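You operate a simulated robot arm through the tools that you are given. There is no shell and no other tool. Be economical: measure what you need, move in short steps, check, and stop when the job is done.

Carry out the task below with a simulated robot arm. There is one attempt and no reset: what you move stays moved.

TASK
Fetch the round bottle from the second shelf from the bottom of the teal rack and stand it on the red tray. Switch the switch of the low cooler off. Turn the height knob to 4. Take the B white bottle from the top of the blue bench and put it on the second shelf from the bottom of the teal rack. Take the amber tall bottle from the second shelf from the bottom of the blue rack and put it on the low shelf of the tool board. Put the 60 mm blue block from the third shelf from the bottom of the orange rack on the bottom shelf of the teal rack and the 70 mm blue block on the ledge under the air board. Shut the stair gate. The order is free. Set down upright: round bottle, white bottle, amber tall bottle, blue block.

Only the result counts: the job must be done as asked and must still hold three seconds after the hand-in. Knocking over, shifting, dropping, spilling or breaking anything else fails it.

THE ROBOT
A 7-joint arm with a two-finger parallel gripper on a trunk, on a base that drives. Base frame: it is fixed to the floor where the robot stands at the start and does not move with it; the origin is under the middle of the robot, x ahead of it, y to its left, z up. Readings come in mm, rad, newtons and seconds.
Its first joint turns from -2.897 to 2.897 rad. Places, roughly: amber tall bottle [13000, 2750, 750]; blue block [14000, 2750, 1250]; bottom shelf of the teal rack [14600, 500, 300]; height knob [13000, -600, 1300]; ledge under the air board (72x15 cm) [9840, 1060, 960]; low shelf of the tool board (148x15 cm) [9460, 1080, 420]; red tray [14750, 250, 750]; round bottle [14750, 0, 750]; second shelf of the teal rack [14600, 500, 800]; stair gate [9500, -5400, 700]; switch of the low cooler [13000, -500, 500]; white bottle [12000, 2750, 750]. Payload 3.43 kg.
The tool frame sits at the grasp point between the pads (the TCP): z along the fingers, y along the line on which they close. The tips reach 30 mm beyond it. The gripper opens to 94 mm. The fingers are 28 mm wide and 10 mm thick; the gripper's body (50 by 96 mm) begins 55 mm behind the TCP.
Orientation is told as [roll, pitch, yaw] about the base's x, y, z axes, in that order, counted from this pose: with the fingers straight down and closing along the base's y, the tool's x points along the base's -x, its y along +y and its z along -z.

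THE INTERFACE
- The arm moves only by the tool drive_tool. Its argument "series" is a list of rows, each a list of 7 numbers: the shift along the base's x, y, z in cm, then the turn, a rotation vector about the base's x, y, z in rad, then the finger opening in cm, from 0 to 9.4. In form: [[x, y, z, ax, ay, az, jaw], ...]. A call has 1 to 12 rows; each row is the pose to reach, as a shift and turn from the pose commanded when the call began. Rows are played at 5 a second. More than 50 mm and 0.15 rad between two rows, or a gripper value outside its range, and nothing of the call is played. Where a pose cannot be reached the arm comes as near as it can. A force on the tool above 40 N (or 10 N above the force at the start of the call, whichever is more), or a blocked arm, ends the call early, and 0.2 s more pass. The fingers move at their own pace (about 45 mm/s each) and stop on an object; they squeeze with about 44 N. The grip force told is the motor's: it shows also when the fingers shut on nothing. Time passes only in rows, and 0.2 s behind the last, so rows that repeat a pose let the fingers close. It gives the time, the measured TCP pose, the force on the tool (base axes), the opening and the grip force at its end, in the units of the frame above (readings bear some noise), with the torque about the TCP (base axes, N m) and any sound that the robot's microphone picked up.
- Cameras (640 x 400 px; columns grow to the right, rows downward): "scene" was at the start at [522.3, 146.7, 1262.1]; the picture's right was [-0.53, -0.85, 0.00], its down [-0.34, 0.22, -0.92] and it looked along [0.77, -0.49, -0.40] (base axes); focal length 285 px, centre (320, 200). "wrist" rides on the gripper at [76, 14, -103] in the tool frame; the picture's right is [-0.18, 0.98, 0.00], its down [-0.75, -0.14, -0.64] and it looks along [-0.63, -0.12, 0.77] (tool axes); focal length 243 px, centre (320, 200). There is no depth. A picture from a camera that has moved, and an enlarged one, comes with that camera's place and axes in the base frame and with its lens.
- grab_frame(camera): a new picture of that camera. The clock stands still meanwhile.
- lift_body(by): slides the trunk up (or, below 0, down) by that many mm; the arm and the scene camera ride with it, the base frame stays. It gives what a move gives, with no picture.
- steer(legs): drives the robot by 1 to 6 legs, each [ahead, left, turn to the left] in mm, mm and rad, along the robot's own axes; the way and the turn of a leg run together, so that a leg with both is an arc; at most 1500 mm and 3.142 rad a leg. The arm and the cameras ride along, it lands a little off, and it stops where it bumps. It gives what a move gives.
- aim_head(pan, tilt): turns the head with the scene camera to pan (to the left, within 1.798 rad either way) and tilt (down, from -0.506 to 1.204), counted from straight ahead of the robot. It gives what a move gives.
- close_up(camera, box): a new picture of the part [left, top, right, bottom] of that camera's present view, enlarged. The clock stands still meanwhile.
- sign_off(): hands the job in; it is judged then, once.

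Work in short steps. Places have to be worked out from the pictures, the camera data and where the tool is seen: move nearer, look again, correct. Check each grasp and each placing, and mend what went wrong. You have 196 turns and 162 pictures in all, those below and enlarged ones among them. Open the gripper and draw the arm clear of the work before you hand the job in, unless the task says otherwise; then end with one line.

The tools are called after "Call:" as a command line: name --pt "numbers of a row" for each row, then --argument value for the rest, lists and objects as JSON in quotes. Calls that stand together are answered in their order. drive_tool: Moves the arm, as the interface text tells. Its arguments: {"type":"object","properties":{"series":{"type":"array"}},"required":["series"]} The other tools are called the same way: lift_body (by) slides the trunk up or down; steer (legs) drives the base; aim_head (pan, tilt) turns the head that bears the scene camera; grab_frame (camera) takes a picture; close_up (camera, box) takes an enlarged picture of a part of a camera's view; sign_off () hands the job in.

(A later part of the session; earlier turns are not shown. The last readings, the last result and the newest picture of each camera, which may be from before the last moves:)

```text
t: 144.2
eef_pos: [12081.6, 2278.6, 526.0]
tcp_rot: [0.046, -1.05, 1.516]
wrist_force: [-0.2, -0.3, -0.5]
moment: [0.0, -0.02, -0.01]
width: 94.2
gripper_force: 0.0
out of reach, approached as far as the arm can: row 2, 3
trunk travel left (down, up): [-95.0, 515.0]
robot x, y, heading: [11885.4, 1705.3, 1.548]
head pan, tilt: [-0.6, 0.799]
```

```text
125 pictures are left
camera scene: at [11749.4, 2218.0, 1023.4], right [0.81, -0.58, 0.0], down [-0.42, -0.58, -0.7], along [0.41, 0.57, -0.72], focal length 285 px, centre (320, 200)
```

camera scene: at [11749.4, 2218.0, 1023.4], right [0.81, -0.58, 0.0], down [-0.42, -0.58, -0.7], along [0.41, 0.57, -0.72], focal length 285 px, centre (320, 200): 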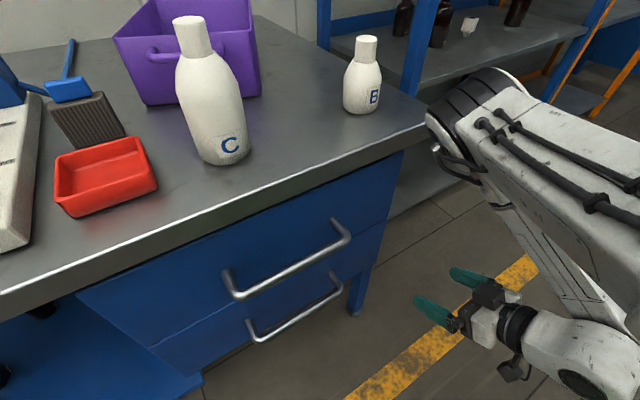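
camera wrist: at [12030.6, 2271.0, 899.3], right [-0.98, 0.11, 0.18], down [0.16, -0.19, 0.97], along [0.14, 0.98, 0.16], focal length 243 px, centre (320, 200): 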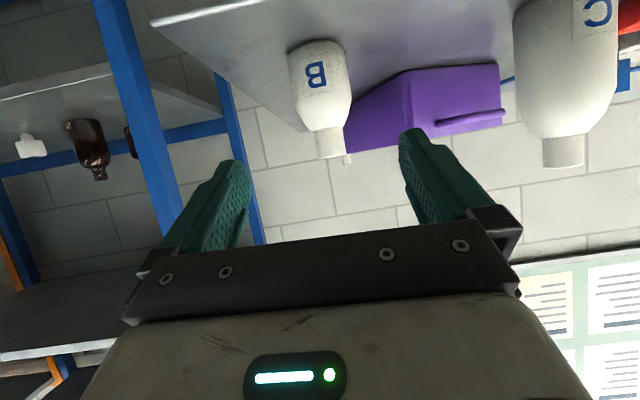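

Batching was hasty, but nothing was hit, and the elbow is now in a right/up configuration. Raising the trunk 390 puts the hand at ~916 with the elbow well above the bench.

Call:
lift_body --by 390

Call:
grab_frame --camera "scene"

```text
t: 147.9
eef_pos: [12081.3, 2277.7, 917.0]
tcp_rot: [0.045, -1.051, 1.515]
wrist_force: [0.2, -0.3, -0.1]
moment: [0.0, 0.02, -0.01]
width: 94.0
gripper_force: 0.0
trunk travel left (down, up): [-485.0, 125.0]
robot x, y, heading: [11886.0, 1706.9, 1.552]
head pan, tilt: [-0.6, 0.799]
```

```text
124 pictures are left
camera scene: at [11749.4, 2218.1, 1413.4], right [0.81, -0.58, 0.0], down [-0.42, -0.58, -0.7], along [0.41, 0.57, -0.72], focal length 285 px, centre (320, 200)
```

scene: 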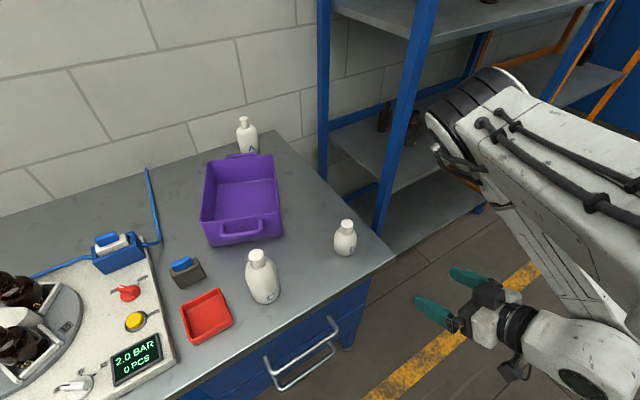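

Good configuration with clear view. I shift the base left 170 and forward 100, so the elbow stays clear of the rack post.

Call:
steer --legs '[[0, 170, 0], [100, 0, 0]]'

Call:
grab_frame --camera "scene"

```text
t: 150.1
eef_pos: [11918.3, 2383.7, 917.6]
tcp_rot: [0.045, -1.05, 1.514]
wrist_force: [0.0, -0.3, -0.9]
moment: [-0.01, 0.03, -0.01]
width: 93.9
gripper_force: 0.1
trunk travel left (down, up): [-485.0, 125.0]
robot x, y, heading: [11719.0, 1811.0, 1.547]
head pan, tilt: [-0.6, 0.799]
```

```text
123 pictures are left
camera scene: at [11586.4, 2324.9, 1413.5], right [0.81, -0.59, 0.0], down [-0.42, -0.58, -0.7], along [0.41, 0.56, -0.72], focal length 285 px, centre (320, 200)
```

scene: 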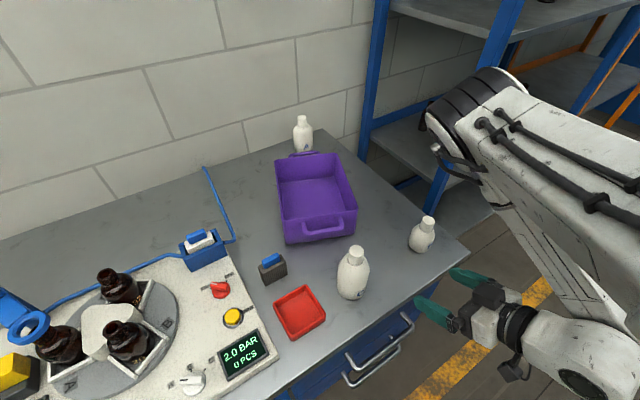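

Now to the pre-grasp at (12047, 2401, 913).

Call:
drive_tool --pt "4.3 0.6 0 0 0 0 9.4" --pt "8.6 1.2 0 0 0 0 9.4" --pt "12.9 1.7 -0.4 0 0 0 9.4" --pt "12.9 1.7 -0.4 0 0 0 9.4"

Call:
grab_frame --camera "scene"

Call:
grab_frame --camera "wrist"

```text
t: 151.1
eef_pos: [12047.6, 2401.5, 912.1]
tcp_rot: [0.047, -1.051, 1.513]
wrist_force: [0.6, 0.8, -0.7]
moment: [0.03, -0.01, -0.03]
width: 93.9
gripper_force: 0.1
trunk travel left (down, up): [-485.0, 125.0]
robot x, y, heading: [11719.5, 1808.9, 1.545]
head pan, tilt: [-0.6, 0.799]
```

```text
122 pictures are left
camera scene: at [11586.4, 2325.2, 1413.4], right [0.81, -0.59, 0.0], down [-0.42, -0.58, -0.7], along [0.41, 0.56, -0.72], focal length 285 px, centre (320, 200)
```

scene: 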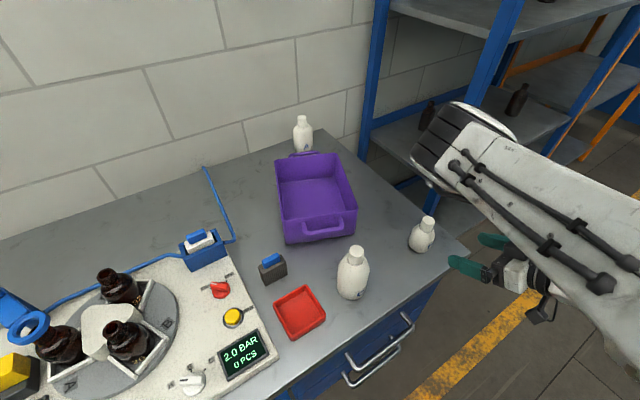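

```text
121 pictures are left
camera wrist: at [12030.3, 2275.3, 895.9], right [-0.98, 0.11, 0.18], down [0.16, -0.19, 0.97], along [0.14, 0.98, 0.16], focal length 243 px, centre (320, 200)
```

wrist: 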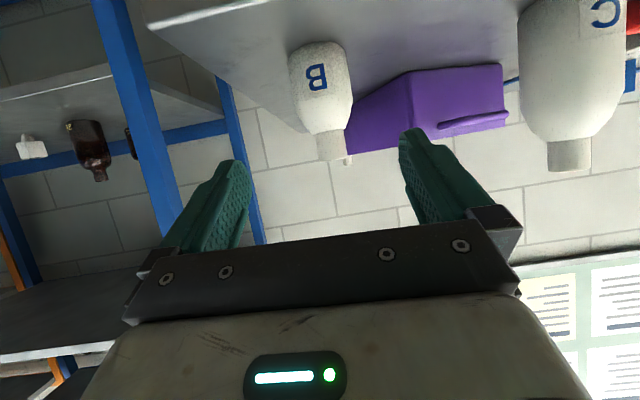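

B is centred between the fingers. I slide forward along the tool axis to the bottle.

Call:
drive_tool --pt "0 3.2 -1.9 0 0 0 9.4" --pt "0 6.4 -3.7 0 0 0 9.4" --pt "0 9.6 -5.6 0 0 0 9.4" --pt "0 12.9 -7.4 0 0 0 9.4" --pt "0 12.9 -7.4 0 0 0 9.4"

Call:
grab_frame --camera "scene"

Call:
grab_frame --camera "wrist"

```text
t: 152.3
eef_pos: [12049.2, 2533.0, 839.2]
tcp_rot: [0.046, -1.05, 1.51]
wrist_force: [0.0, 0.4, 0.1]
moment: [0.01, -0.01, -0.03]
width: 93.9
gripper_force: 0.0
trunk travel left (down, up): [-485.0, 125.0]
robot x, y, heading: [11721.1, 1811.0, 1.546]
head pan, tilt: [-0.6, 0.799]
```

```text
120 pictures are left
camera scene: at [11586.3, 2325.2, 1413.4], right [0.81, -0.59, 0.0], down [-0.42, -0.58, -0.7], along [0.41, 0.56, -0.72], focal length 285 px, centre (320, 200)
```

scene: 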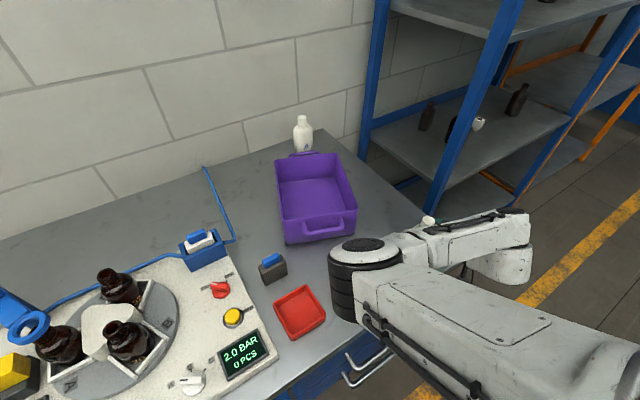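

```text
119 pictures are left
camera wrist: at [12031.3, 2405.9, 824.7], right [-0.98, 0.11, 0.18], down [0.16, -0.19, 0.97], along [0.14, 0.98, 0.16], focal length 243 px, centre (320, 200)
```

wrist: 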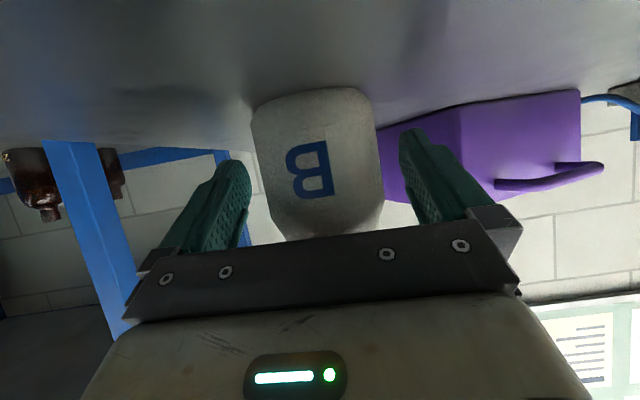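

The elbow has swung left near bottle C. Before closing I check C from another head angle.

Call:
aim_head --pan -0.1 --tilt 1.1

Call:
grab_frame --camera "scene"

```text
t: 153.3
eef_pos: [12048.9, 2532.6, 839.6]
tcp_rot: [0.046, -1.051, 1.511]
wrist_force: [-0.4, 0.6, 0.2]
moment: [-0.01, 0.0, -0.01]
width: 94.0
gripper_force: 0.1
trunk travel left (down, up): [-485.0, 125.0]
robot x, y, heading: [11720.7, 1810.4, 1.543]
head pan, tilt: [-0.099, 1.1]
```

```text
118 pictures are left
camera scene: at [11547.0, 2322.5, 1391.7], right [0.99, -0.13, 0.0], down [-0.11, -0.88, -0.45], along [0.06, 0.45, -0.89], focal length 285 px, centre (320, 200)
```

scene: 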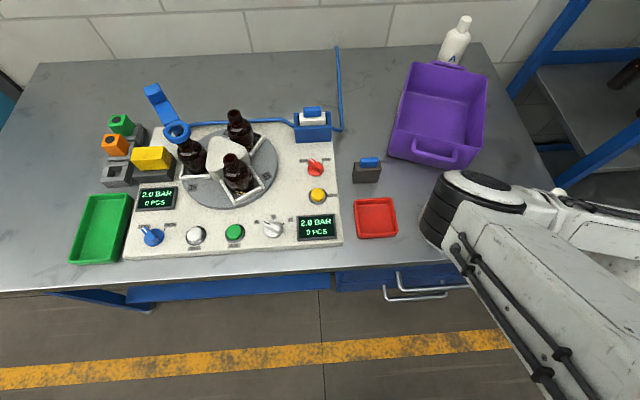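

Triangulated, the elbow top is at (11735, 2446, 1147) — above and beside C. I close on B.

Call:
drive_tool --pt "0 0 0 0 0 0 6" --pt "0 0 0 0 0 0 4" --pt "0 0 0 0 0 0 4" --pt "0 0 0 0 0 0 4"

```text
t: 154.3
eef_pos: [12048.7, 2532.9, 841.1]
tcp_rot: [0.045, -1.051, 1.512]
wrist_force: [-0.6, 0.7, 0.3]
moment: [0.05, 0.01, -0.02]
width: 59.2
gripper_force: 43.9
trunk travel left (down, up): [-485.0, 125.0]
robot x, y, heading: [11720.0, 1813.0, 1.545]
head pan, tilt: [-0.099, 1.1]
```

Gripped at 59 mm. I lift it straight up 14 cm, and look.

Call:
drive_tool --pt "0 0 3.5 0 0 0 4" --pt "0 0 7 0 0 0 4" --pt "0 0 10.5 0 0 0 4" --pt "0 0 14 0 0 0 4" --pt "0 0 14 0 0 0 4"

Call:
grab_frame --camera "scene"

Call:
grab_frame --camera "wrist"

```text
t: 155.5
eef_pos: [12048.7, 2529.9, 980.1]
tcp_rot: [0.043, -1.051, 1.51]
wrist_force: [-0.4, -0.6, 0.1]
moment: [0.0, 0.0, 0.01]
width: 40.0
gripper_force: 0.1
trunk travel left (down, up): [-485.0, 125.0]
robot x, y, heading: [11715.6, 1811.2, 1.543]
head pan, tilt: [-0.099, 1.1]
```

```text
117 pictures are left
camera scene: at [11546.9, 2322.4, 1391.7], right [0.99, -0.13, 0.0], down [-0.11, -0.88, -0.45], along [0.06, 0.45, -0.89], focal length 285 px, centre (320, 200)
```

scene: 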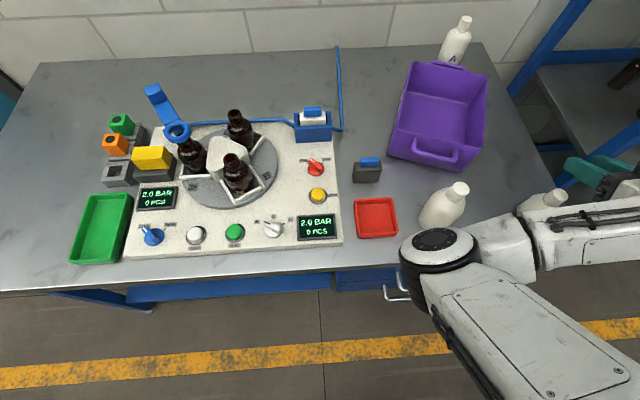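

```text
116 pictures are left
camera wrist: at [12031.0, 2402.5, 964.7], right [-0.98, 0.11, 0.18], down [0.16, -0.19, 0.97], along [0.14, 0.98, 0.16], focal length 243 px, centre (320, 200)
```

wrist: 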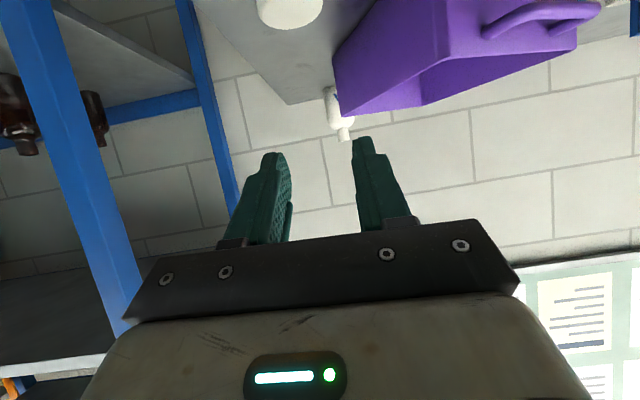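

The fingers slid off the rounded shoulder; B still stands, C too. I zoom to relocate B and will grip it by the cap.

Call:
close_up --camera "scene" --box '[400, 140, 600, 265]'

Call:
close_up --camera "wrist" --box '[220, 0, 380, 100]'

```text
3.20 times, centred on (500, 202) of scene
camera zoom: at [11546.9, 2322.4, 1391.7], right [0.99, -0.13, 0.0], down [-0.11, -0.88, -0.45], along [0.06, 0.45, -0.89], focal length 911 px, centre (-256, 192)
```

zoom: 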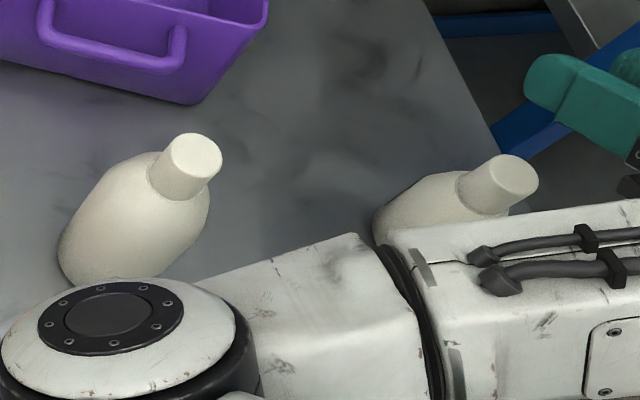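

```text
4.00 times, centred on (300, 50) of wrist
camera zoom: at [12031.0, 2402.5, 964.7], right [-0.98, 0.11, 0.18], down [0.16, -0.19, 0.97], along [0.14, 0.98, 0.16], focal length 970 px, centre (400, 800)
```

zoom: 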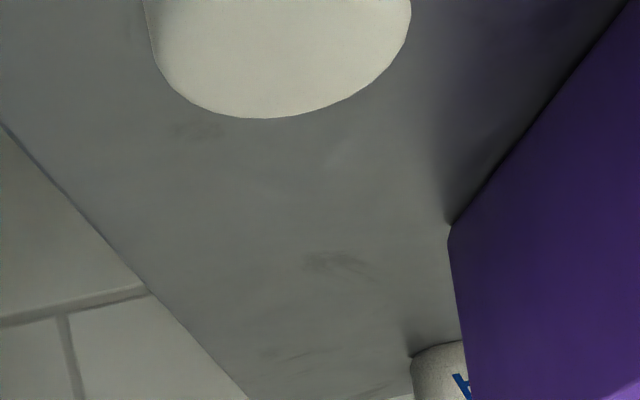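

B still at (12048, 2523). I back off with open fingers, then slide in with TCP at cap height (z≈887).

Call:
drive_tool --pt "0 -4.2 -1 0 0 0 7.5" --pt "0 -8.5 -3 0 0 0 7.5" --pt "0 -8.5 -4.8 0 0 0 7.5" --pt "0 -8.5 -4.8 0 0 0 7.5"

Call:
grab_frame --camera "wrist"

```text
t: 156.5
eef_pos: [12048.6, 2443.5, 929.8]
tcp_rot: [0.045, -1.051, 1.511]
wrist_force: [-0.5, -0.4, -0.7]
moment: [0.02, 0.04, 0.0]
width: 75.1
gripper_force: 0.0
trunk travel left (down, up): [-485.0, 125.0]
robot x, y, heading: [11722.7, 1810.5, 1.546]
head pan, tilt: [-0.099, 1.1]
```

```text
113 pictures are left
camera wrist: at [12030.9, 2316.7, 915.4], right [-0.98, 0.11, 0.18], down [0.16, -0.19, 0.97], along [0.14, 0.98, 0.16], focal length 243 px, centre (320, 200)
```

wrist: 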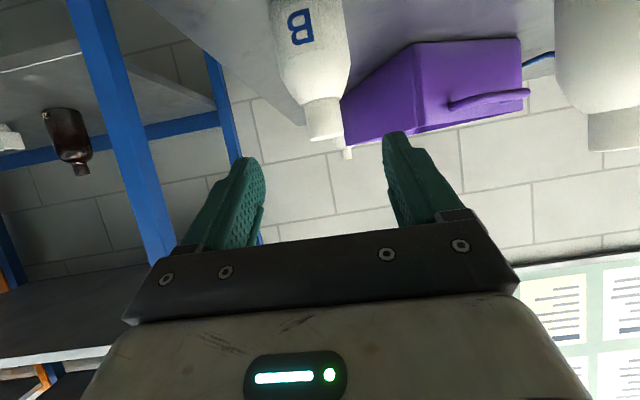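

Centred on the cap; slide in and close.

Call:
drive_tool --pt "0 4 -2.2 0 0 0 7.5" --pt "0 7.9 -4.3 0 0 0 7.5" --pt "0 7.9 -4.3 0 0 0 7.5" --pt "0 7.9 -4.3 0 0 0 4.5" --pt "0 7.9 -4.3 0 0 0 2" --pt "0 7.9 -4.3 0 0 0 2" --pt "0 7.9 -4.3 0 0 0 2"

Call:
drive_tool --pt "0 0 1.5 0 0 0 2" --pt "0 0 3 0 0 0 2" --pt "0 0 4.5 0 0 0 2"

Call:
grab_frame --camera "wrist"

```text
t: 158.1
eef_pos: [12048.0, 2524.2, 888.1]
tcp_rot: [0.043, -1.054, 1.512]
wrist_force: [1.2, 1.8, 7.4]
moment: [0.12, -0.26, 0.03]
width: 32.7
gripper_force: 40.7
trunk travel left (down, up): [-485.0, 125.0]
robot x, y, heading: [11720.3, 1811.0, 1.544]
head pan, tilt: [-0.099, 1.1]
```

```text
t: 158.9
eef_pos: [12046.3, 2524.0, 932.3]
tcp_rot: [0.047, -1.05, 1.511]
wrist_force: [-0.3, -0.2, -1.1]
moment: [0.01, 0.04, 0.02]
width: 32.2
gripper_force: 43.7
trunk travel left (down, up): [-485.0, 125.0]
robot x, y, heading: [11720.4, 1811.2, 1.542]
head pan, tilt: [-0.099, 1.1]
```

```text
112 pictures are left
camera wrist: at [12030.0, 2396.8, 917.2], right [-0.98, 0.11, 0.18], down [0.16, -0.19, 0.97], along [0.14, 0.98, 0.16], focal length 243 px, centre (320, 200)
```

wrist: 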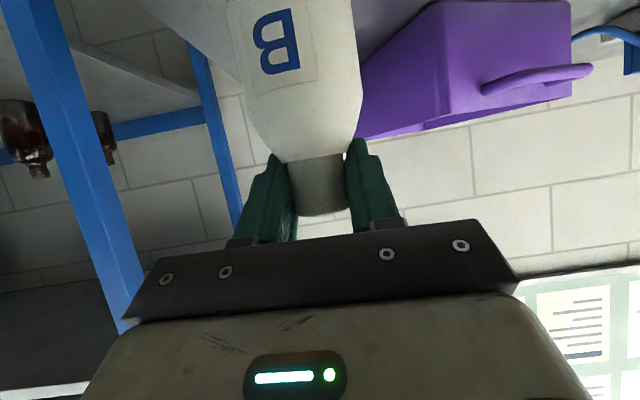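

B is held by the cap (base 85 mm below TCP). I raise the trunk to clear everything before backing out.

Call:
lift_body --by 120

Call:
steer --legs '[[-600, 0, 0]]'

Call:
aim_head --pan 0 --tilt 0.7

Call:
grab_frame --camera "scene"

```text
t: 160.4
eef_pos: [12046.6, 2524.5, 1052.6]
tcp_rot: [0.048, -1.05, 1.51]
wrist_force: [0.6, -0.1, -1.6]
moment: [-0.01, 0.01, 0.01]
width: 32.4
gripper_force: 44.2
trunk travel left (down, up): [-605.0, 5.0]
robot x, y, heading: [11722.3, 1809.5, 1.543]
head pan, tilt: [-0.099, 1.1]
```

```text
t: 163.8
eef_pos: [12033.4, 1915.9, 1052.3]
tcp_rot: [0.047, -1.05, 1.505]
wrist_force: [1.5, 0.3, -2.1]
moment: [0.0, 0.0, 0.0]
width: 32.3
gripper_force: 43.8
trunk travel left (down, up): [-605.0, 5.0]
robot x, y, heading: [11703.2, 1205.7, 1.541]
head pan, tilt: [-0.099, 1.1]
```

```text
t: 164.7
eef_pos: [12034.3, 1916.8, 1052.9]
tcp_rot: [0.046, -1.05, 1.505]
wrist_force: [-0.6, -0.5, -1.9]
moment: [0.0, 0.02, 0.0]
width: 32.2
gripper_force: 44.2
trunk travel left (down, up): [-605.0, 5.0]
robot x, y, heading: [11703.8, 1206.3, 1.53]
head pan, tilt: [0.0, 0.7]
```

```text
111 pictures are left
camera scene: at [11525.9, 1739.5, 1541.6], right [1.0, -0.03, 0.0], down [-0.02, -0.64, -0.76], along [0.03, 0.76, -0.64], focal length 285 px, centre (320, 200)
```

scene: 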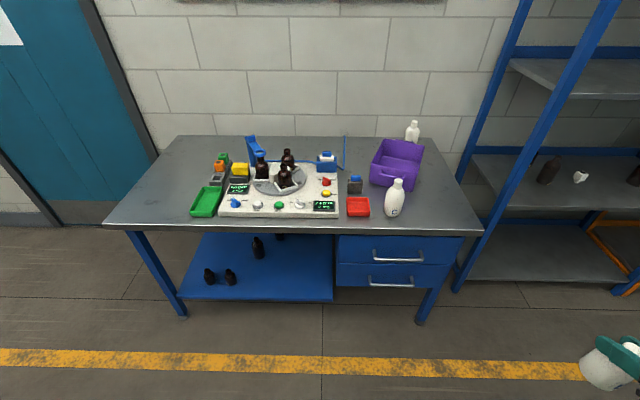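

All intact. I turn to face the teal rack and drive toward it, then look.

Call:
steer --legs '[[0, 0, -1.535], [1000, 0, 0]]'

Call:
aim_head --pan -0.1 --tilt 0.45

Call:
grab_frame --camera "scene"

```text
t: 173.6
eef_pos: [13426.2, 899.2, 1052.6]
tcp_rot: [0.045, -1.051, -0.031]
wrist_force: [0.2, -0.4, -1.5]
moment: [-0.01, 0.0, 0.0]
width: 32.4
gripper_force: 44.2
trunk travel left (down, up): [-605.0, 5.0]
robot x, y, heading: [12704.6, 1208.8, -0.001]
head pan, tilt: [0.0, 0.7]
```

```text
t: 174.4
eef_pos: [13424.8, 899.7, 1052.3]
tcp_rot: [0.047, -1.051, -0.032]
wrist_force: [-0.7, -0.3, -2.5]
moment: [-0.01, 0.02, 0.01]
width: 32.2
gripper_force: 44.1
trunk travel left (down, up): [-605.0, 5.0]
robot x, y, heading: [12703.4, 1206.3, 0.001]
head pan, tilt: [-0.099, 0.45]
```

```text
110 pictures are left
camera scene: at [13239.1, 1394.8, 1563.8], right [-0.1, -1.0, 0.0], down [-0.43, 0.04, -0.9], along [0.9, -0.09, -0.44], focal length 285 px, centre (320, 200)
```

scene: 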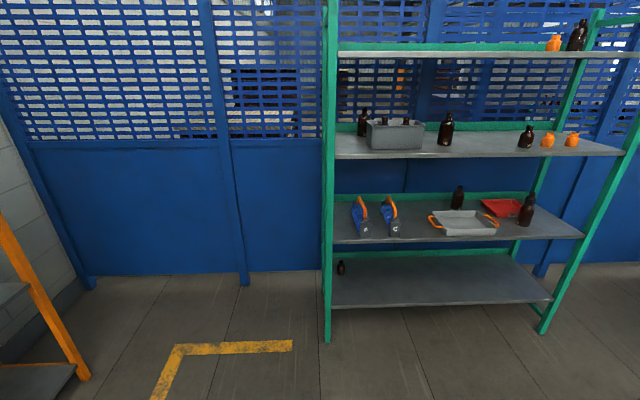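

I see the teal rack; zoom on the second shelf to find a free spot and identify the round bottle.

Call:
close_up --camera "scene" --box '[310, 160, 630, 340]'

```text
2.00 times, centred on (470, 250) of scene
camera zoom: at [13239.1, 1394.8, 1563.8], right [-0.1, -1.0, 0.0], down [-0.43, 0.04, -0.9], along [0.9, -0.09, -0.44], focal length 569 px, centre (20, 100)
```

zoom: 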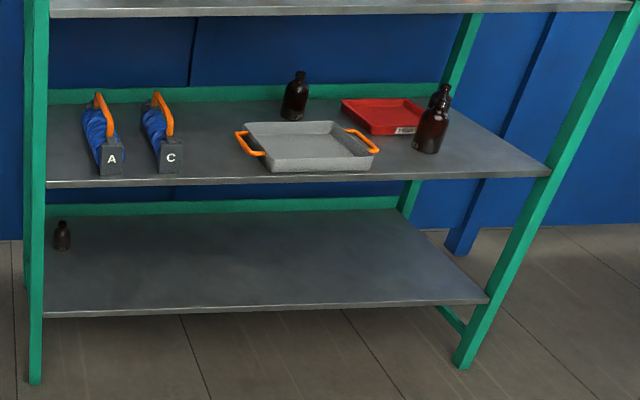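

B's free spot: front of the second shelf between iron C and the grey tray, about (14500, 700); shelf z≈690. I drive up in front of it.

Call:
steer --legs '[[0, -220, 0], [780, 0, 0]]'

Call:
aim_head --pan -0.3 --tilt 0.7

Call:
grab_frame --camera "scene"

```text
t: 179.8
eef_pos: [14183.6, 663.6, 1053.6]
tcp_rot: [0.044, -1.052, -0.048]
wrist_force: [0.1, -0.1, -1.4]
moment: [-0.04, 0.01, 0.01]
width: 32.2
gripper_force: 44.1
trunk travel left (down, up): [-605.0, 5.0]
robot x, y, heading: [13468.9, 983.0, -0.02]
head pan, tilt: [-0.099, 0.45]
```

```text
t: 180.5
eef_pos: [14184.5, 662.6, 1051.3]
tcp_rot: [0.046, -1.052, -0.051]
wrist_force: [-0.1, -0.3, -1.2]
moment: [0.03, 0.01, 0.01]
width: 32.0
gripper_force: 44.2
trunk travel left (down, up): [-605.0, 5.0]
robot x, y, heading: [13467.3, 984.3, -0.015]
head pan, tilt: [-0.3, 0.7]
```

```text
108 pictures are left
camera scene: at [13996.2, 1145.0, 1541.7], right [-0.31, -0.95, 0.0], down [-0.61, 0.2, -0.77], along [0.73, -0.24, -0.64], focal length 285 px, centre (320, 200)
```

scene: 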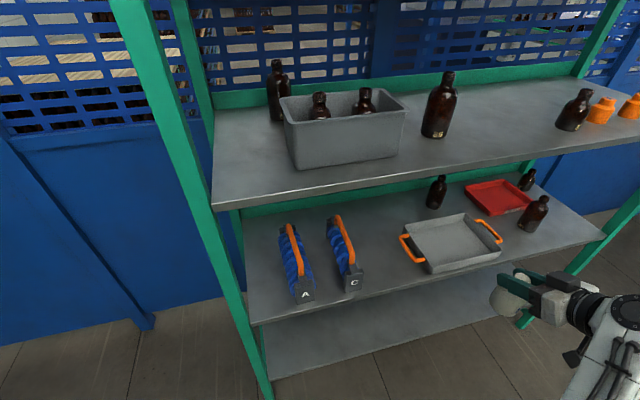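

Gap centre is about (14515, 720). I lower the trunk 120 and drive forward 190, left 55, then look at the elbow.

Call:
lift_body --by -120

Call:
steer --legs '[[0, 60, 0.015], [190, 0, 0]]'

Call:
grab_frame --camera "scene"

```text
t: 182.0
eef_pos: [14183.2, 662.3, 932.4]
tcp_rot: [0.047, -1.05, -0.047]
wrist_force: [-0.5, 0.1, -2.2]
moment: [-0.02, 0.01, 0.05]
width: 32.3
gripper_force: 43.9
trunk travel left (down, up): [-485.0, 125.0]
robot x, y, heading: [13465.5, 984.0, -0.015]
head pan, tilt: [-0.3, 0.7]
```

```text
t: 184.2
eef_pos: [14380.4, 733.3, 932.5]
tcp_rot: [0.046, -1.05, -0.035]
wrist_force: [-0.1, -0.3, -1.1]
moment: [0.01, 0.0, 0.01]
width: 32.3
gripper_force: 44.2
trunk travel left (down, up): [-485.0, 125.0]
robot x, y, heading: [13657.2, 1039.5, 0.001]
head pan, tilt: [-0.3, 0.7]
```

```text
107 pictures are left
camera scene: at [14185.3, 1212.1, 1421.7], right [-0.3, -0.95, 0.0], down [-0.61, 0.19, -0.76], along [0.73, -0.23, -0.64], focal length 285 px, centre (320, 200)
```

scene: 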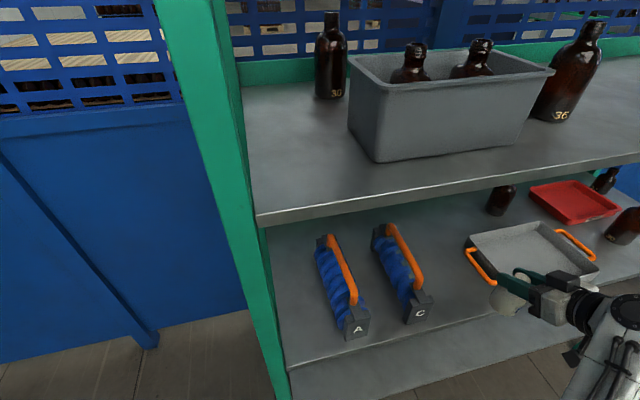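

The arm enters from the right, below the third shelf. I move B in over the gap.

Call:
drive_tool --pt "3.4 -0.3 -1 0 0 0 2" --pt "6.8 -0.6 -2.5 0 0 0 2" --pt "10.2 -0.9 -5 0 0 0 2" --pt "13.5 -1.1 -7.5 0 0 0 2" --pt "13.5 -1.1 -7.5 0 0 0 2"

Call:
grab_frame --camera "scene"

Call:
grab_frame --camera "wrist"

```text
t: 185.4
eef_pos: [14517.2, 720.4, 858.0]
tcp_rot: [0.046, -1.05, -0.034]
wrist_force: [-0.4, 0.6, -1.5]
moment: [-0.03, -0.02, -0.03]
width: 32.1
gripper_force: 43.6
trunk travel left (down, up): [-485.0, 125.0]
robot x, y, heading: [13660.7, 1041.2, -0.001]
head pan, tilt: [-0.3, 0.7]
```

```text
106 pictures are left
camera scene: at [14185.6, 1212.0, 1421.6], right [-0.3, -0.95, 0.0], down [-0.62, 0.19, -0.76], along [0.73, -0.23, -0.64], focal length 285 px, centre (320, 200)
```

scene: 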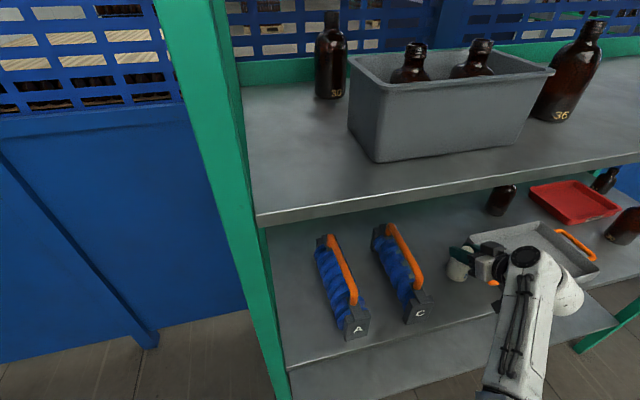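

```text
105 pictures are left
camera wrist: at [14389.8, 735.5, 843.4], right [0.09, 0.98, 0.18], down [-0.18, -0.16, 0.97], along [0.98, -0.12, 0.16], focal length 243 px, centre (320, 200)
```

wrist: 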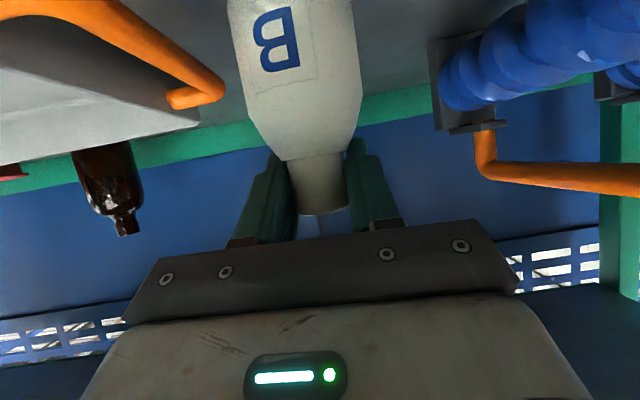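

Gap is right. I lower until contact with the shelf.

Call:
drive_tool --pt "0 0.4 -2.5 0 0 0 2" --pt "0 0.4 -5 0 0 0 2" --pt "0 0.4 -6.5 0 0 0 2" --pt "0 0.4 -7.3 0 0 0 2" --pt "0 0.4 -7.8 0 0 0 2" --pt "0 0.4 -8.3 0 0 0 2" --pt "0 0.4 -8.8 0 0 0 2" --pt "0 0.4 -9.3 0 0 0 2" --pt "0 0.4 -9.8 0 0 0 2" --pt "0 0.4 -10.3 0 0 0 2"

```text
t: 185.9
eef_pos: [14525.1, 723.5, 834.5]
tcp_rot: [0.014, -1.09, -0.012]
wrist_force: [1.1, -1.0, 15.7]
moment: [-0.17, -0.33, 0.02]
width: 33.0
gripper_force: 11.3
trunk travel left (down, up): [-485.0, 125.0]
robot x, y, heading: [13659.2, 1042.2, 0.004]
head pan, tilt: [-0.3, 0.7]
stopped in row 2: the force on the tool passed its limit at 76 N (the readings are from after the stop); the commanded pose is now the measured one
```

Contact earlier than expected (TCP 834). I look at what touched.

Call:
grab_frame --camera "wrist"

Call:
close_up --camera "scene" --box '[360, 200, 600, 350]'

```text
104 pictures are left
camera wrist: at [14399.0, 737.6, 815.0], right [0.09, 0.98, 0.17], down [-0.22, -0.15, 0.96], along [0.97, -0.12, 0.2], focal length 243 px, centre (320, 200)
```

wrist: 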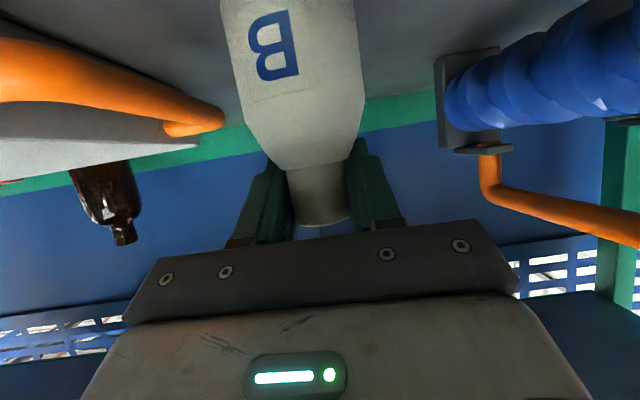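

```text
2.67 times, centred on (480, 275) of scene
camera zoom: at [14184.8, 1212.6, 1421.9], right [-0.3, -0.95, 0.0], down [-0.61, 0.19, -0.77], along [0.73, -0.23, -0.64], focal length 759 px, centre (-107, 0)
```

zoom: 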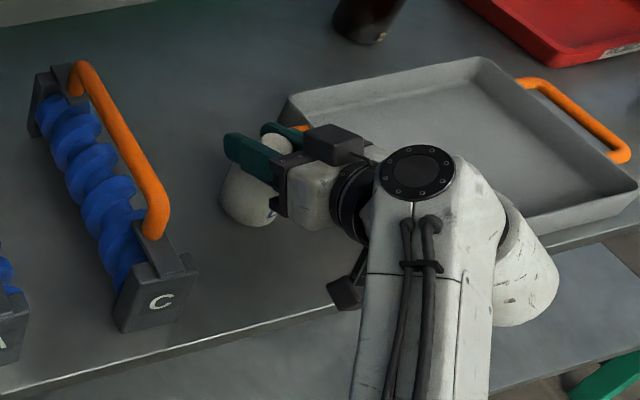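

The bottle base met the shelf (shelf z≈749). I relieve slightly, restore the tilt, lower gently and release.

Call:
drive_tool --pt "-0.4 0 0.6 0 0.04 0 2" --pt "-0.4 0 0.6 0 0.04 0 2" --pt "-0.4 0 0.3 0 0.04 0 2" --pt "-0.4 0 0.1 0 0.04 0 2" --pt "-0.4 0 0.1 0 0.04 0 2"

Call:
close_up --camera "scene" --box '[400, 220, 520, 320]'

```text
t: 187.1
eef_pos: [14518.9, 723.2, 835.7]
tcp_rot: [0.016, -1.046, -0.015]
wrist_force: [-7.6, 1.8, 29.8]
moment: [0.11, 0.18, 0.02]
width: 32.8
gripper_force: 44.4
trunk travel left (down, up): [-485.0, 125.0]
robot x, y, heading: [13662.0, 1040.4, 0.002]
head pan, tilt: [-0.3, 0.7]
```

```text
4.00 times, centred on (460, 270) of scene
camera zoom: at [14183.9, 1212.7, 1422.4], right [-0.3, -0.95, 0.0], down [-0.61, 0.19, -0.77], along [0.73, -0.23, -0.64], focal length 1139 px, centre (-240, -80)
```

zoom: 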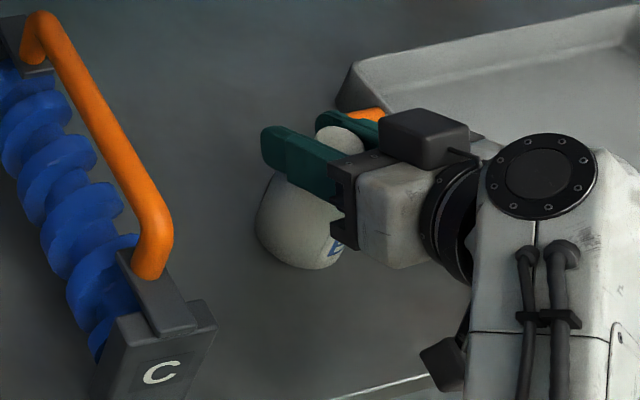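

Bottle stands on the shelf and looks upright. I ease up 2 mm and open.

Call:
drive_tool --pt "0 0 0.2 0 0 0 2" --pt "0 0 0.25 0 0 0 5" --pt "0 0 0.25 0 0 0 8" --pt "0 0 0.25 0 0 0 8"

Call:
grab_frame --camera "wrist"

```text
t: 188.1
eef_pos: [14519.4, 724.3, 834.6]
tcp_rot: [0.021, -1.038, -0.02]
wrist_force: [0.4, -0.4, 1.2]
moment: [0.02, -0.01, -0.01]
width: 80.0
gripper_force: 0.1
trunk travel left (down, up): [-485.0, 125.0]
robot x, y, heading: [13660.2, 1040.7, -0.006]
head pan, tilt: [-0.3, 0.7]
```

```text
101 pictures are left
camera wrist: at [14392.2, 738.0, 820.2], right [0.09, 0.98, 0.17], down [-0.17, -0.15, 0.97], along [0.98, -0.12, 0.15], focal length 243 px, centre (320, 200)
```

wrist: 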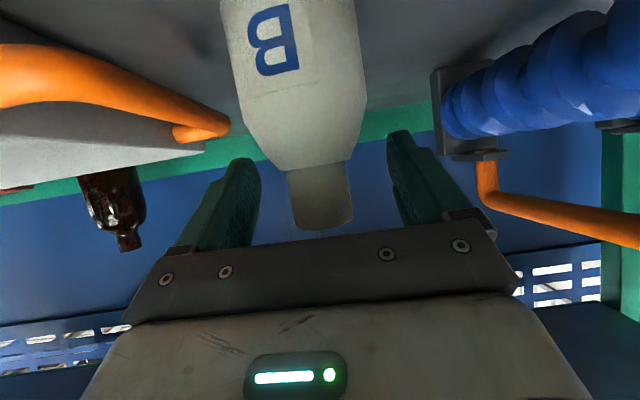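

Released. I withdraw back along the tool axis and check that B stands.

Call:
drive_tool --pt "-4.2 0 2 0 0 0 8" --pt "-8.4 0 4 0 0 0 8" --pt "-12.6 0 6 0 0 0 8" --pt "-16.8 0 7 0 0 0 8" --pt "-16.8 0 7 0 0 0 8"

Call:
steer --legs '[[-350, 0, 0]]'

Call:
aim_head --pan -0.45 --tilt 0.6

Call:
grab_frame --camera "scene"

```text
t: 189.3
eef_pos: [14352.5, 724.5, 906.4]
tcp_rot: [0.022, -1.04, -0.018]
wrist_force: [0.1, -0.1, 0.0]
moment: [0.0, -0.01, -0.02]
width: 80.0
gripper_force: 0.2
trunk travel left (down, up): [-485.0, 125.0]
robot x, y, heading: [13661.7, 1042.7, -0.001]
head pan, tilt: [-0.3, 0.7]
```

```text
t: 191.6
eef_pos: [13998.4, 722.8, 905.3]
tcp_rot: [0.022, -1.041, -0.022]
wrist_force: [-0.1, 0.8, -0.1]
moment: [0.02, 0.02, 0.04]
width: 80.0
gripper_force: 0.1
trunk travel left (down, up): [-485.0, 125.0]
robot x, y, heading: [13309.4, 1046.3, -0.01]
head pan, tilt: [-0.3, 0.7]
```

```text
t: 192.3
eef_pos: [13997.5, 722.4, 905.7]
tcp_rot: [0.022, -1.04, -0.023]
wrist_force: [0.0, 0.4, -1.3]
moment: [-0.03, 0.03, 0.0]
width: 80.1
gripper_force: 0.1
trunk travel left (down, up): [-485.0, 125.0]
robot x, y, heading: [13306.6, 1043.6, -0.004]
head pan, tilt: [-0.45, 0.6]
```

```text
100 pictures are left
camera scene: at [13829.8, 1198.1, 1430.3], right [-0.44, -0.9, 0.0], down [-0.51, 0.25, -0.82], along [0.74, -0.36, -0.57], focal length 285 px, centre (320, 200)
```

scene: 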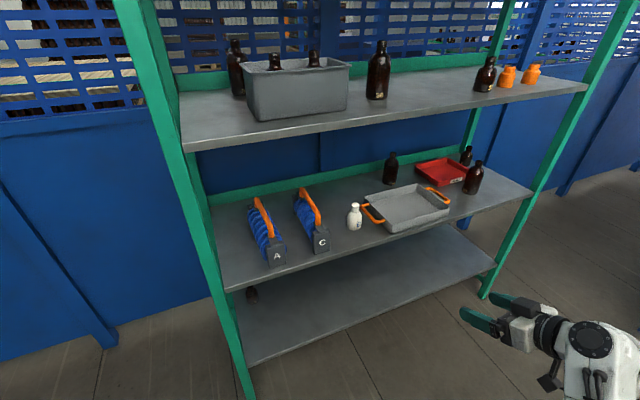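

B stands well. Next the round bottle; I look to the right for machine clearance before strafing.

Call:
close_up --camera "scene" --box '[360, 120, 520, 240]'

Call:
aim_head --pan -1.5 --tilt 0.45

Call:
grab_frame --camera "scene"

```text
3.33 times, centred on (440, 180) of scene
camera zoom: at [13829.8, 1198.1, 1430.3], right [-0.44, -0.9, 0.0], down [-0.51, 0.25, -0.82], along [0.74, -0.36, -0.57], focal length 949 px, centre (-80, 267)
```

zoom: 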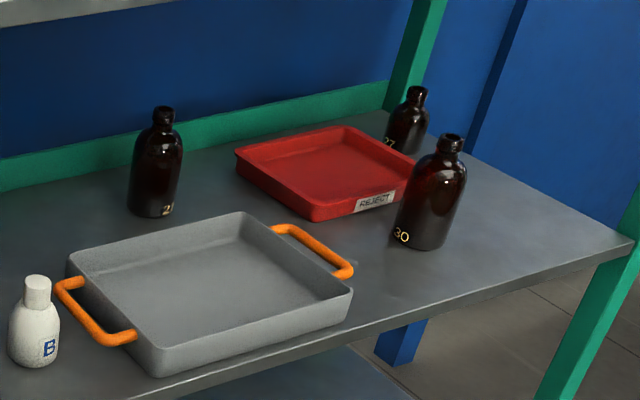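

```text
t: 193.6
eef_pos: [13996.7, 722.5, 904.0]
tcp_rot: [0.021, -1.041, -0.023]
wrist_force: [-0.2, -0.6, -0.5]
moment: [-0.01, -0.03, 0.02]
width: 80.3
gripper_force: 0.1
trunk travel left (down, up): [-485.0, 125.0]
robot x, y, heading: [13304.6, 1044.2, -0.006]
head pan, tilt: [-1.499, 0.45]
```

```text
98 pictures are left
camera scene: at [13756.5, 1145.3, 1443.9], right [-1.0, -0.07, 0.0], down [-0.03, 0.43, -0.9], along [0.06, -0.9, -0.44], focal length 285 px, centre (320, 200)
```

scene: 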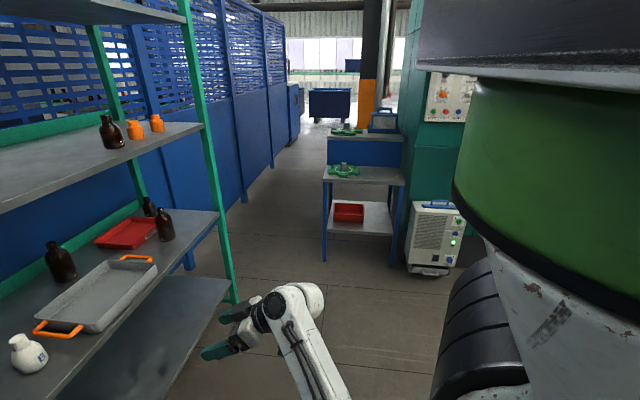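

Bottles 21, 30 and 27 are round the red tray; I need a closer view to tell which is "round". The area right is free; I strafe right 650.

Call:
steer --legs '[[0, -650, 0.006]]'

Call:
aim_head --pan -0.25 --tilt 0.6

Call:
grab_frame --camera "scene"

```text
t: 197.2
eef_pos: [14000.7, 82.0, 906.4]
tcp_rot: [0.021, -1.041, -0.012]
wrist_force: [0.5, -0.6, -0.3]
moment: [0.01, -0.01, 0.01]
width: 80.2
gripper_force: 0.1
trunk travel left (down, up): [-485.0, 125.0]
robot x, y, heading: [13304.1, 393.8, 0.004]
head pan, tilt: [-1.499, 0.45]
```

```text
t: 198.7
eef_pos: [14000.5, 81.8, 905.5]
tcp_rot: [0.021, -1.041, -0.011]
wrist_force: [0.6, -0.5, 0.0]
moment: [0.01, 0.0, 0.01]
width: 79.8
gripper_force: 0.1
trunk travel left (down, up): [-485.0, 125.0]
robot x, y, heading: [13305.2, 390.9, 0.007]
head pan, tilt: [-0.25, 0.6]
```

```text
97 pictures are left
camera scene: at [13833.5, 571.5, 1430.3], right [-0.24, -0.97, 0.0], down [-0.55, 0.14, -0.83], along [0.8, -0.2, -0.56], focal length 285 px, centre (320, 200)
```

scene: 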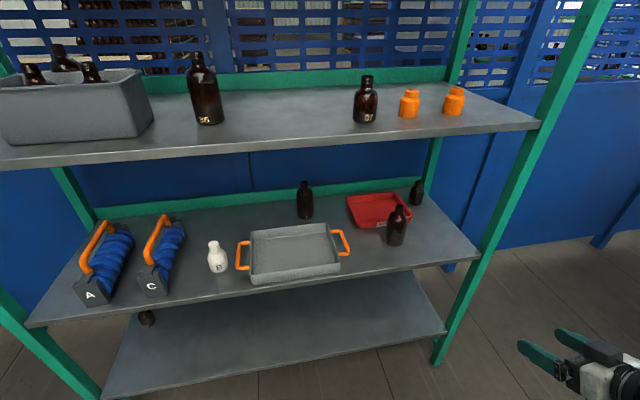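

Call:
close_up --camera "scene" --box '[280, 150, 480, 275]'

```text
3.20 times, centred on (380, 212) of scene
camera zoom: at [13833.5, 571.5, 1430.3], right [-0.24, -0.97, 0.0], down [-0.55, 0.14, -0.83], along [0.8, -0.2, -0.56], focal length 911 px, centre (128, 160)
```

zoom: 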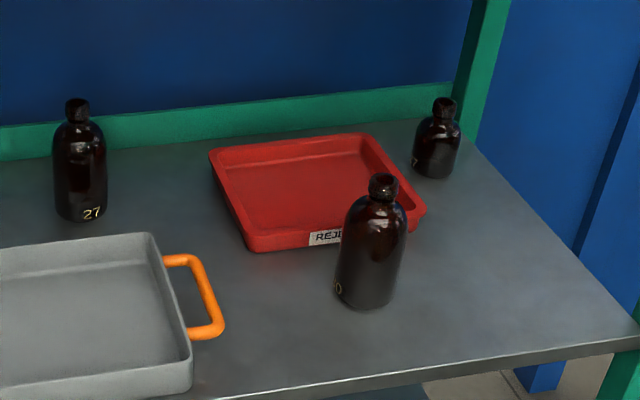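

The short back-right bottle at about (14690, -52) is the round one (it matches the hint); the tray spans x 14572–14755, y 20–240, shelf z≈749, shelf front x≈14370. I turn slightly right and drive closer.

Call:
steer --legs '[[0, 0, -0.207], [280, 92, 0]]'

Call:
drive_tool --pt "0.8 4 0 0 0 0 8" --pt "1.6 8 0 0 0 0 8" --pt "2.4 12 0 0 0 0 8" --pt "2.4 12 0 0 0 0 8"

Call:
grab_frame --camera "scene"

```text
t: 201.4
eef_pos: [14212.6, -24.1, 905.2]
tcp_rot: [0.021, -1.041, -0.22]
wrist_force: [-0.2, -0.7, 0.7]
moment: [0.01, -0.01, 0.02]
width: 80.0
gripper_force: 0.0
trunk travel left (down, up): [-485.0, 125.0]
robot x, y, heading: [13598.4, 434.0, -0.2]
head pan, tilt: [-0.25, 0.6]
```

```text
t: 202.4
eef_pos: [14234.8, 99.2, 906.5]
tcp_rot: [0.021, -1.041, -0.22]
wrist_force: [0.4, -0.4, 0.3]
moment: [0.02, 0.03, -0.02]
width: 80.2
gripper_force: 0.0
trunk travel left (down, up): [-485.0, 125.0]
robot x, y, heading: [13597.3, 428.9, -0.205]
head pan, tilt: [-0.25, 0.6]
```

```text
95 pictures are left
camera scene: at [14150.6, 491.2, 1430.3], right [-0.44, -0.9, 0.0], down [-0.51, 0.25, -0.83], along [0.74, -0.36, -0.56], focal length 285 px, centre (320, 200)
```

scene: 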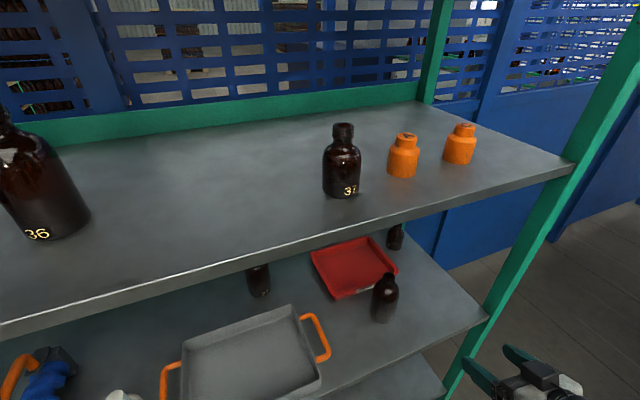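

I shift the hand back right 60 mm (clear of both bottle 30 and the post), then drive ahead 265.

Call:
drive_tool --pt "-0.6 -3 0 0 0 0 8" --pt "-1.2 -6 0 0 0 0 8" --pt "-1.2 -6 0 0 0 0 8"

Call:
steer --legs '[[265, 0, 0]]'

Call:
grab_frame --camera "wrist"

```text
t: 203.2
eef_pos: [14224.2, 38.9, 908.0]
tcp_rot: [0.019, -1.04, -0.22]
wrist_force: [0.5, 0.0, 0.9]
moment: [0.0, 0.0, -0.01]
width: 80.0
gripper_force: 0.0
trunk travel left (down, up): [-485.0, 125.0]
robot x, y, heading: [13599.2, 429.3, -0.2]
head pan, tilt: [-0.25, 0.6]
```

```text
t: 205.2
eef_pos: [14483.6, -17.6, 908.5]
tcp_rot: [0.021, -1.04, -0.223]
wrist_force: [-0.2, 0.1, 0.1]
moment: [0.01, -0.02, 0.01]
width: 79.6
gripper_force: 0.1
trunk travel left (down, up): [-485.0, 125.0]
robot x, y, heading: [13853.4, 373.2, -0.207]
head pan, tilt: [-0.25, 0.6]
```

```text
94 pictures are left
camera wrist: at [14363.3, 21.8, 894.4], right [0.29, 0.94, 0.17], down [-0.2, -0.11, 0.97], along [0.94, -0.32, 0.16], focal length 243 px, centre (320, 200)
```

wrist: 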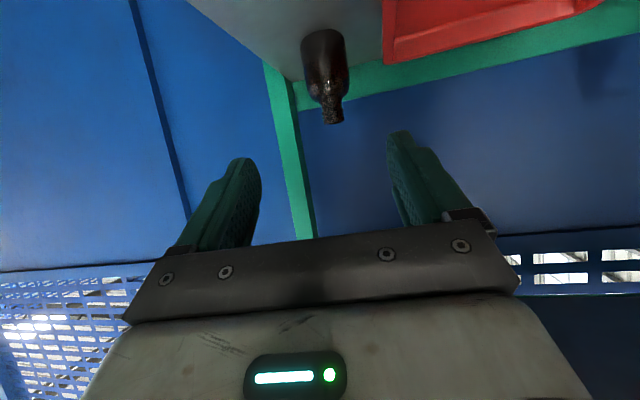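

Bottle axis ≈ (14693, -53), body up to z≈812. I slide in to TCP (14690, -52, 796), half-way first.

Call:
drive_tool --pt "3.8 -0.4 -1.9 0 0 0 8" --pt "7.6 -0.8 -3.8 0 0 0 8" --pt "11.4 -1.3 -5.7 0 0 0 8" --pt "11.4 -1.3 -5.7 0 0 0 8"

Call:
grab_frame --camera "wrist"

```text
t: 206.2
eef_pos: [14600.4, -30.2, 850.8]
tcp_rot: [0.022, -1.041, -0.223]
wrist_force: [0.6, -0.3, 0.1]
moment: [0.0, 0.0, -0.01]
width: 80.2
gripper_force: 0.0
trunk travel left (down, up): [-485.0, 125.0]
robot x, y, heading: [13863.4, 372.1, -0.208]
head pan, tilt: [-0.25, 0.6]
```

```text
93 pictures are left
camera wrist: at [14478.9, 7.9, 836.9], right [0.29, 0.94, 0.17], down [-0.2, -0.11, 0.97], along [0.94, -0.32, 0.15], focal length 243 px, centre (320, 200)
```

wrist: 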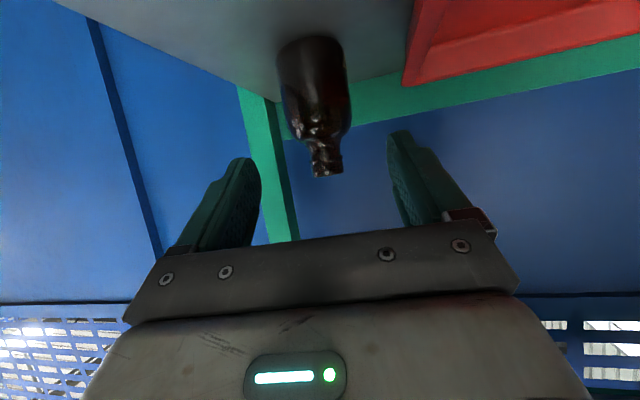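

Still centred. Slide the rest and close.

Call:
drive_tool --pt "3.2 -0.7 -1.8 0 0 0 8" --pt "6.4 -1.4 -3.6 0 0 0 8" --pt "9.5 -2 -5.5 0 0 0 8" --pt "9.5 -2 -5.5 0 0 0 8" --pt "9.5 -2 -5.5 0 0 0 5" --pt "9.5 -2 -5.5 0 0 0 4" --pt "9.5 -2 -5.5 0 0 0 4" --pt "9.5 -2 -5.5 0 0 0 4"

Call:
grab_frame --camera "wrist"

```text
t: 207.9
eef_pos: [14693.4, -51.1, 796.0]
tcp_rot: [0.02, -1.04, -0.224]
wrist_force: [0.7, -0.4, 0.1]
moment: [-0.05, -0.01, 0.0]
width: 58.6
gripper_force: 43.6
trunk travel left (down, up): [-485.0, 125.0]
robot x, y, heading: [13856.8, 373.5, -0.208]
head pan, tilt: [-0.25, 0.6]
```

```text
92 pictures are left
camera wrist: at [14572.0, -11.7, 782.9], right [0.29, 0.94, 0.17], down [-0.2, -0.11, 0.97], along [0.94, -0.32, 0.15], focal length 243 px, centre (320, 200)
```

wrist: 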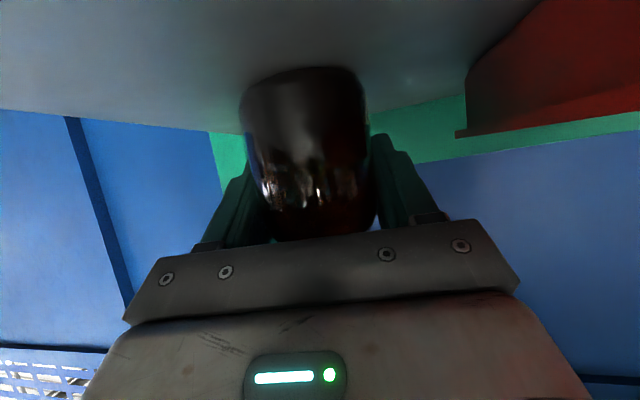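

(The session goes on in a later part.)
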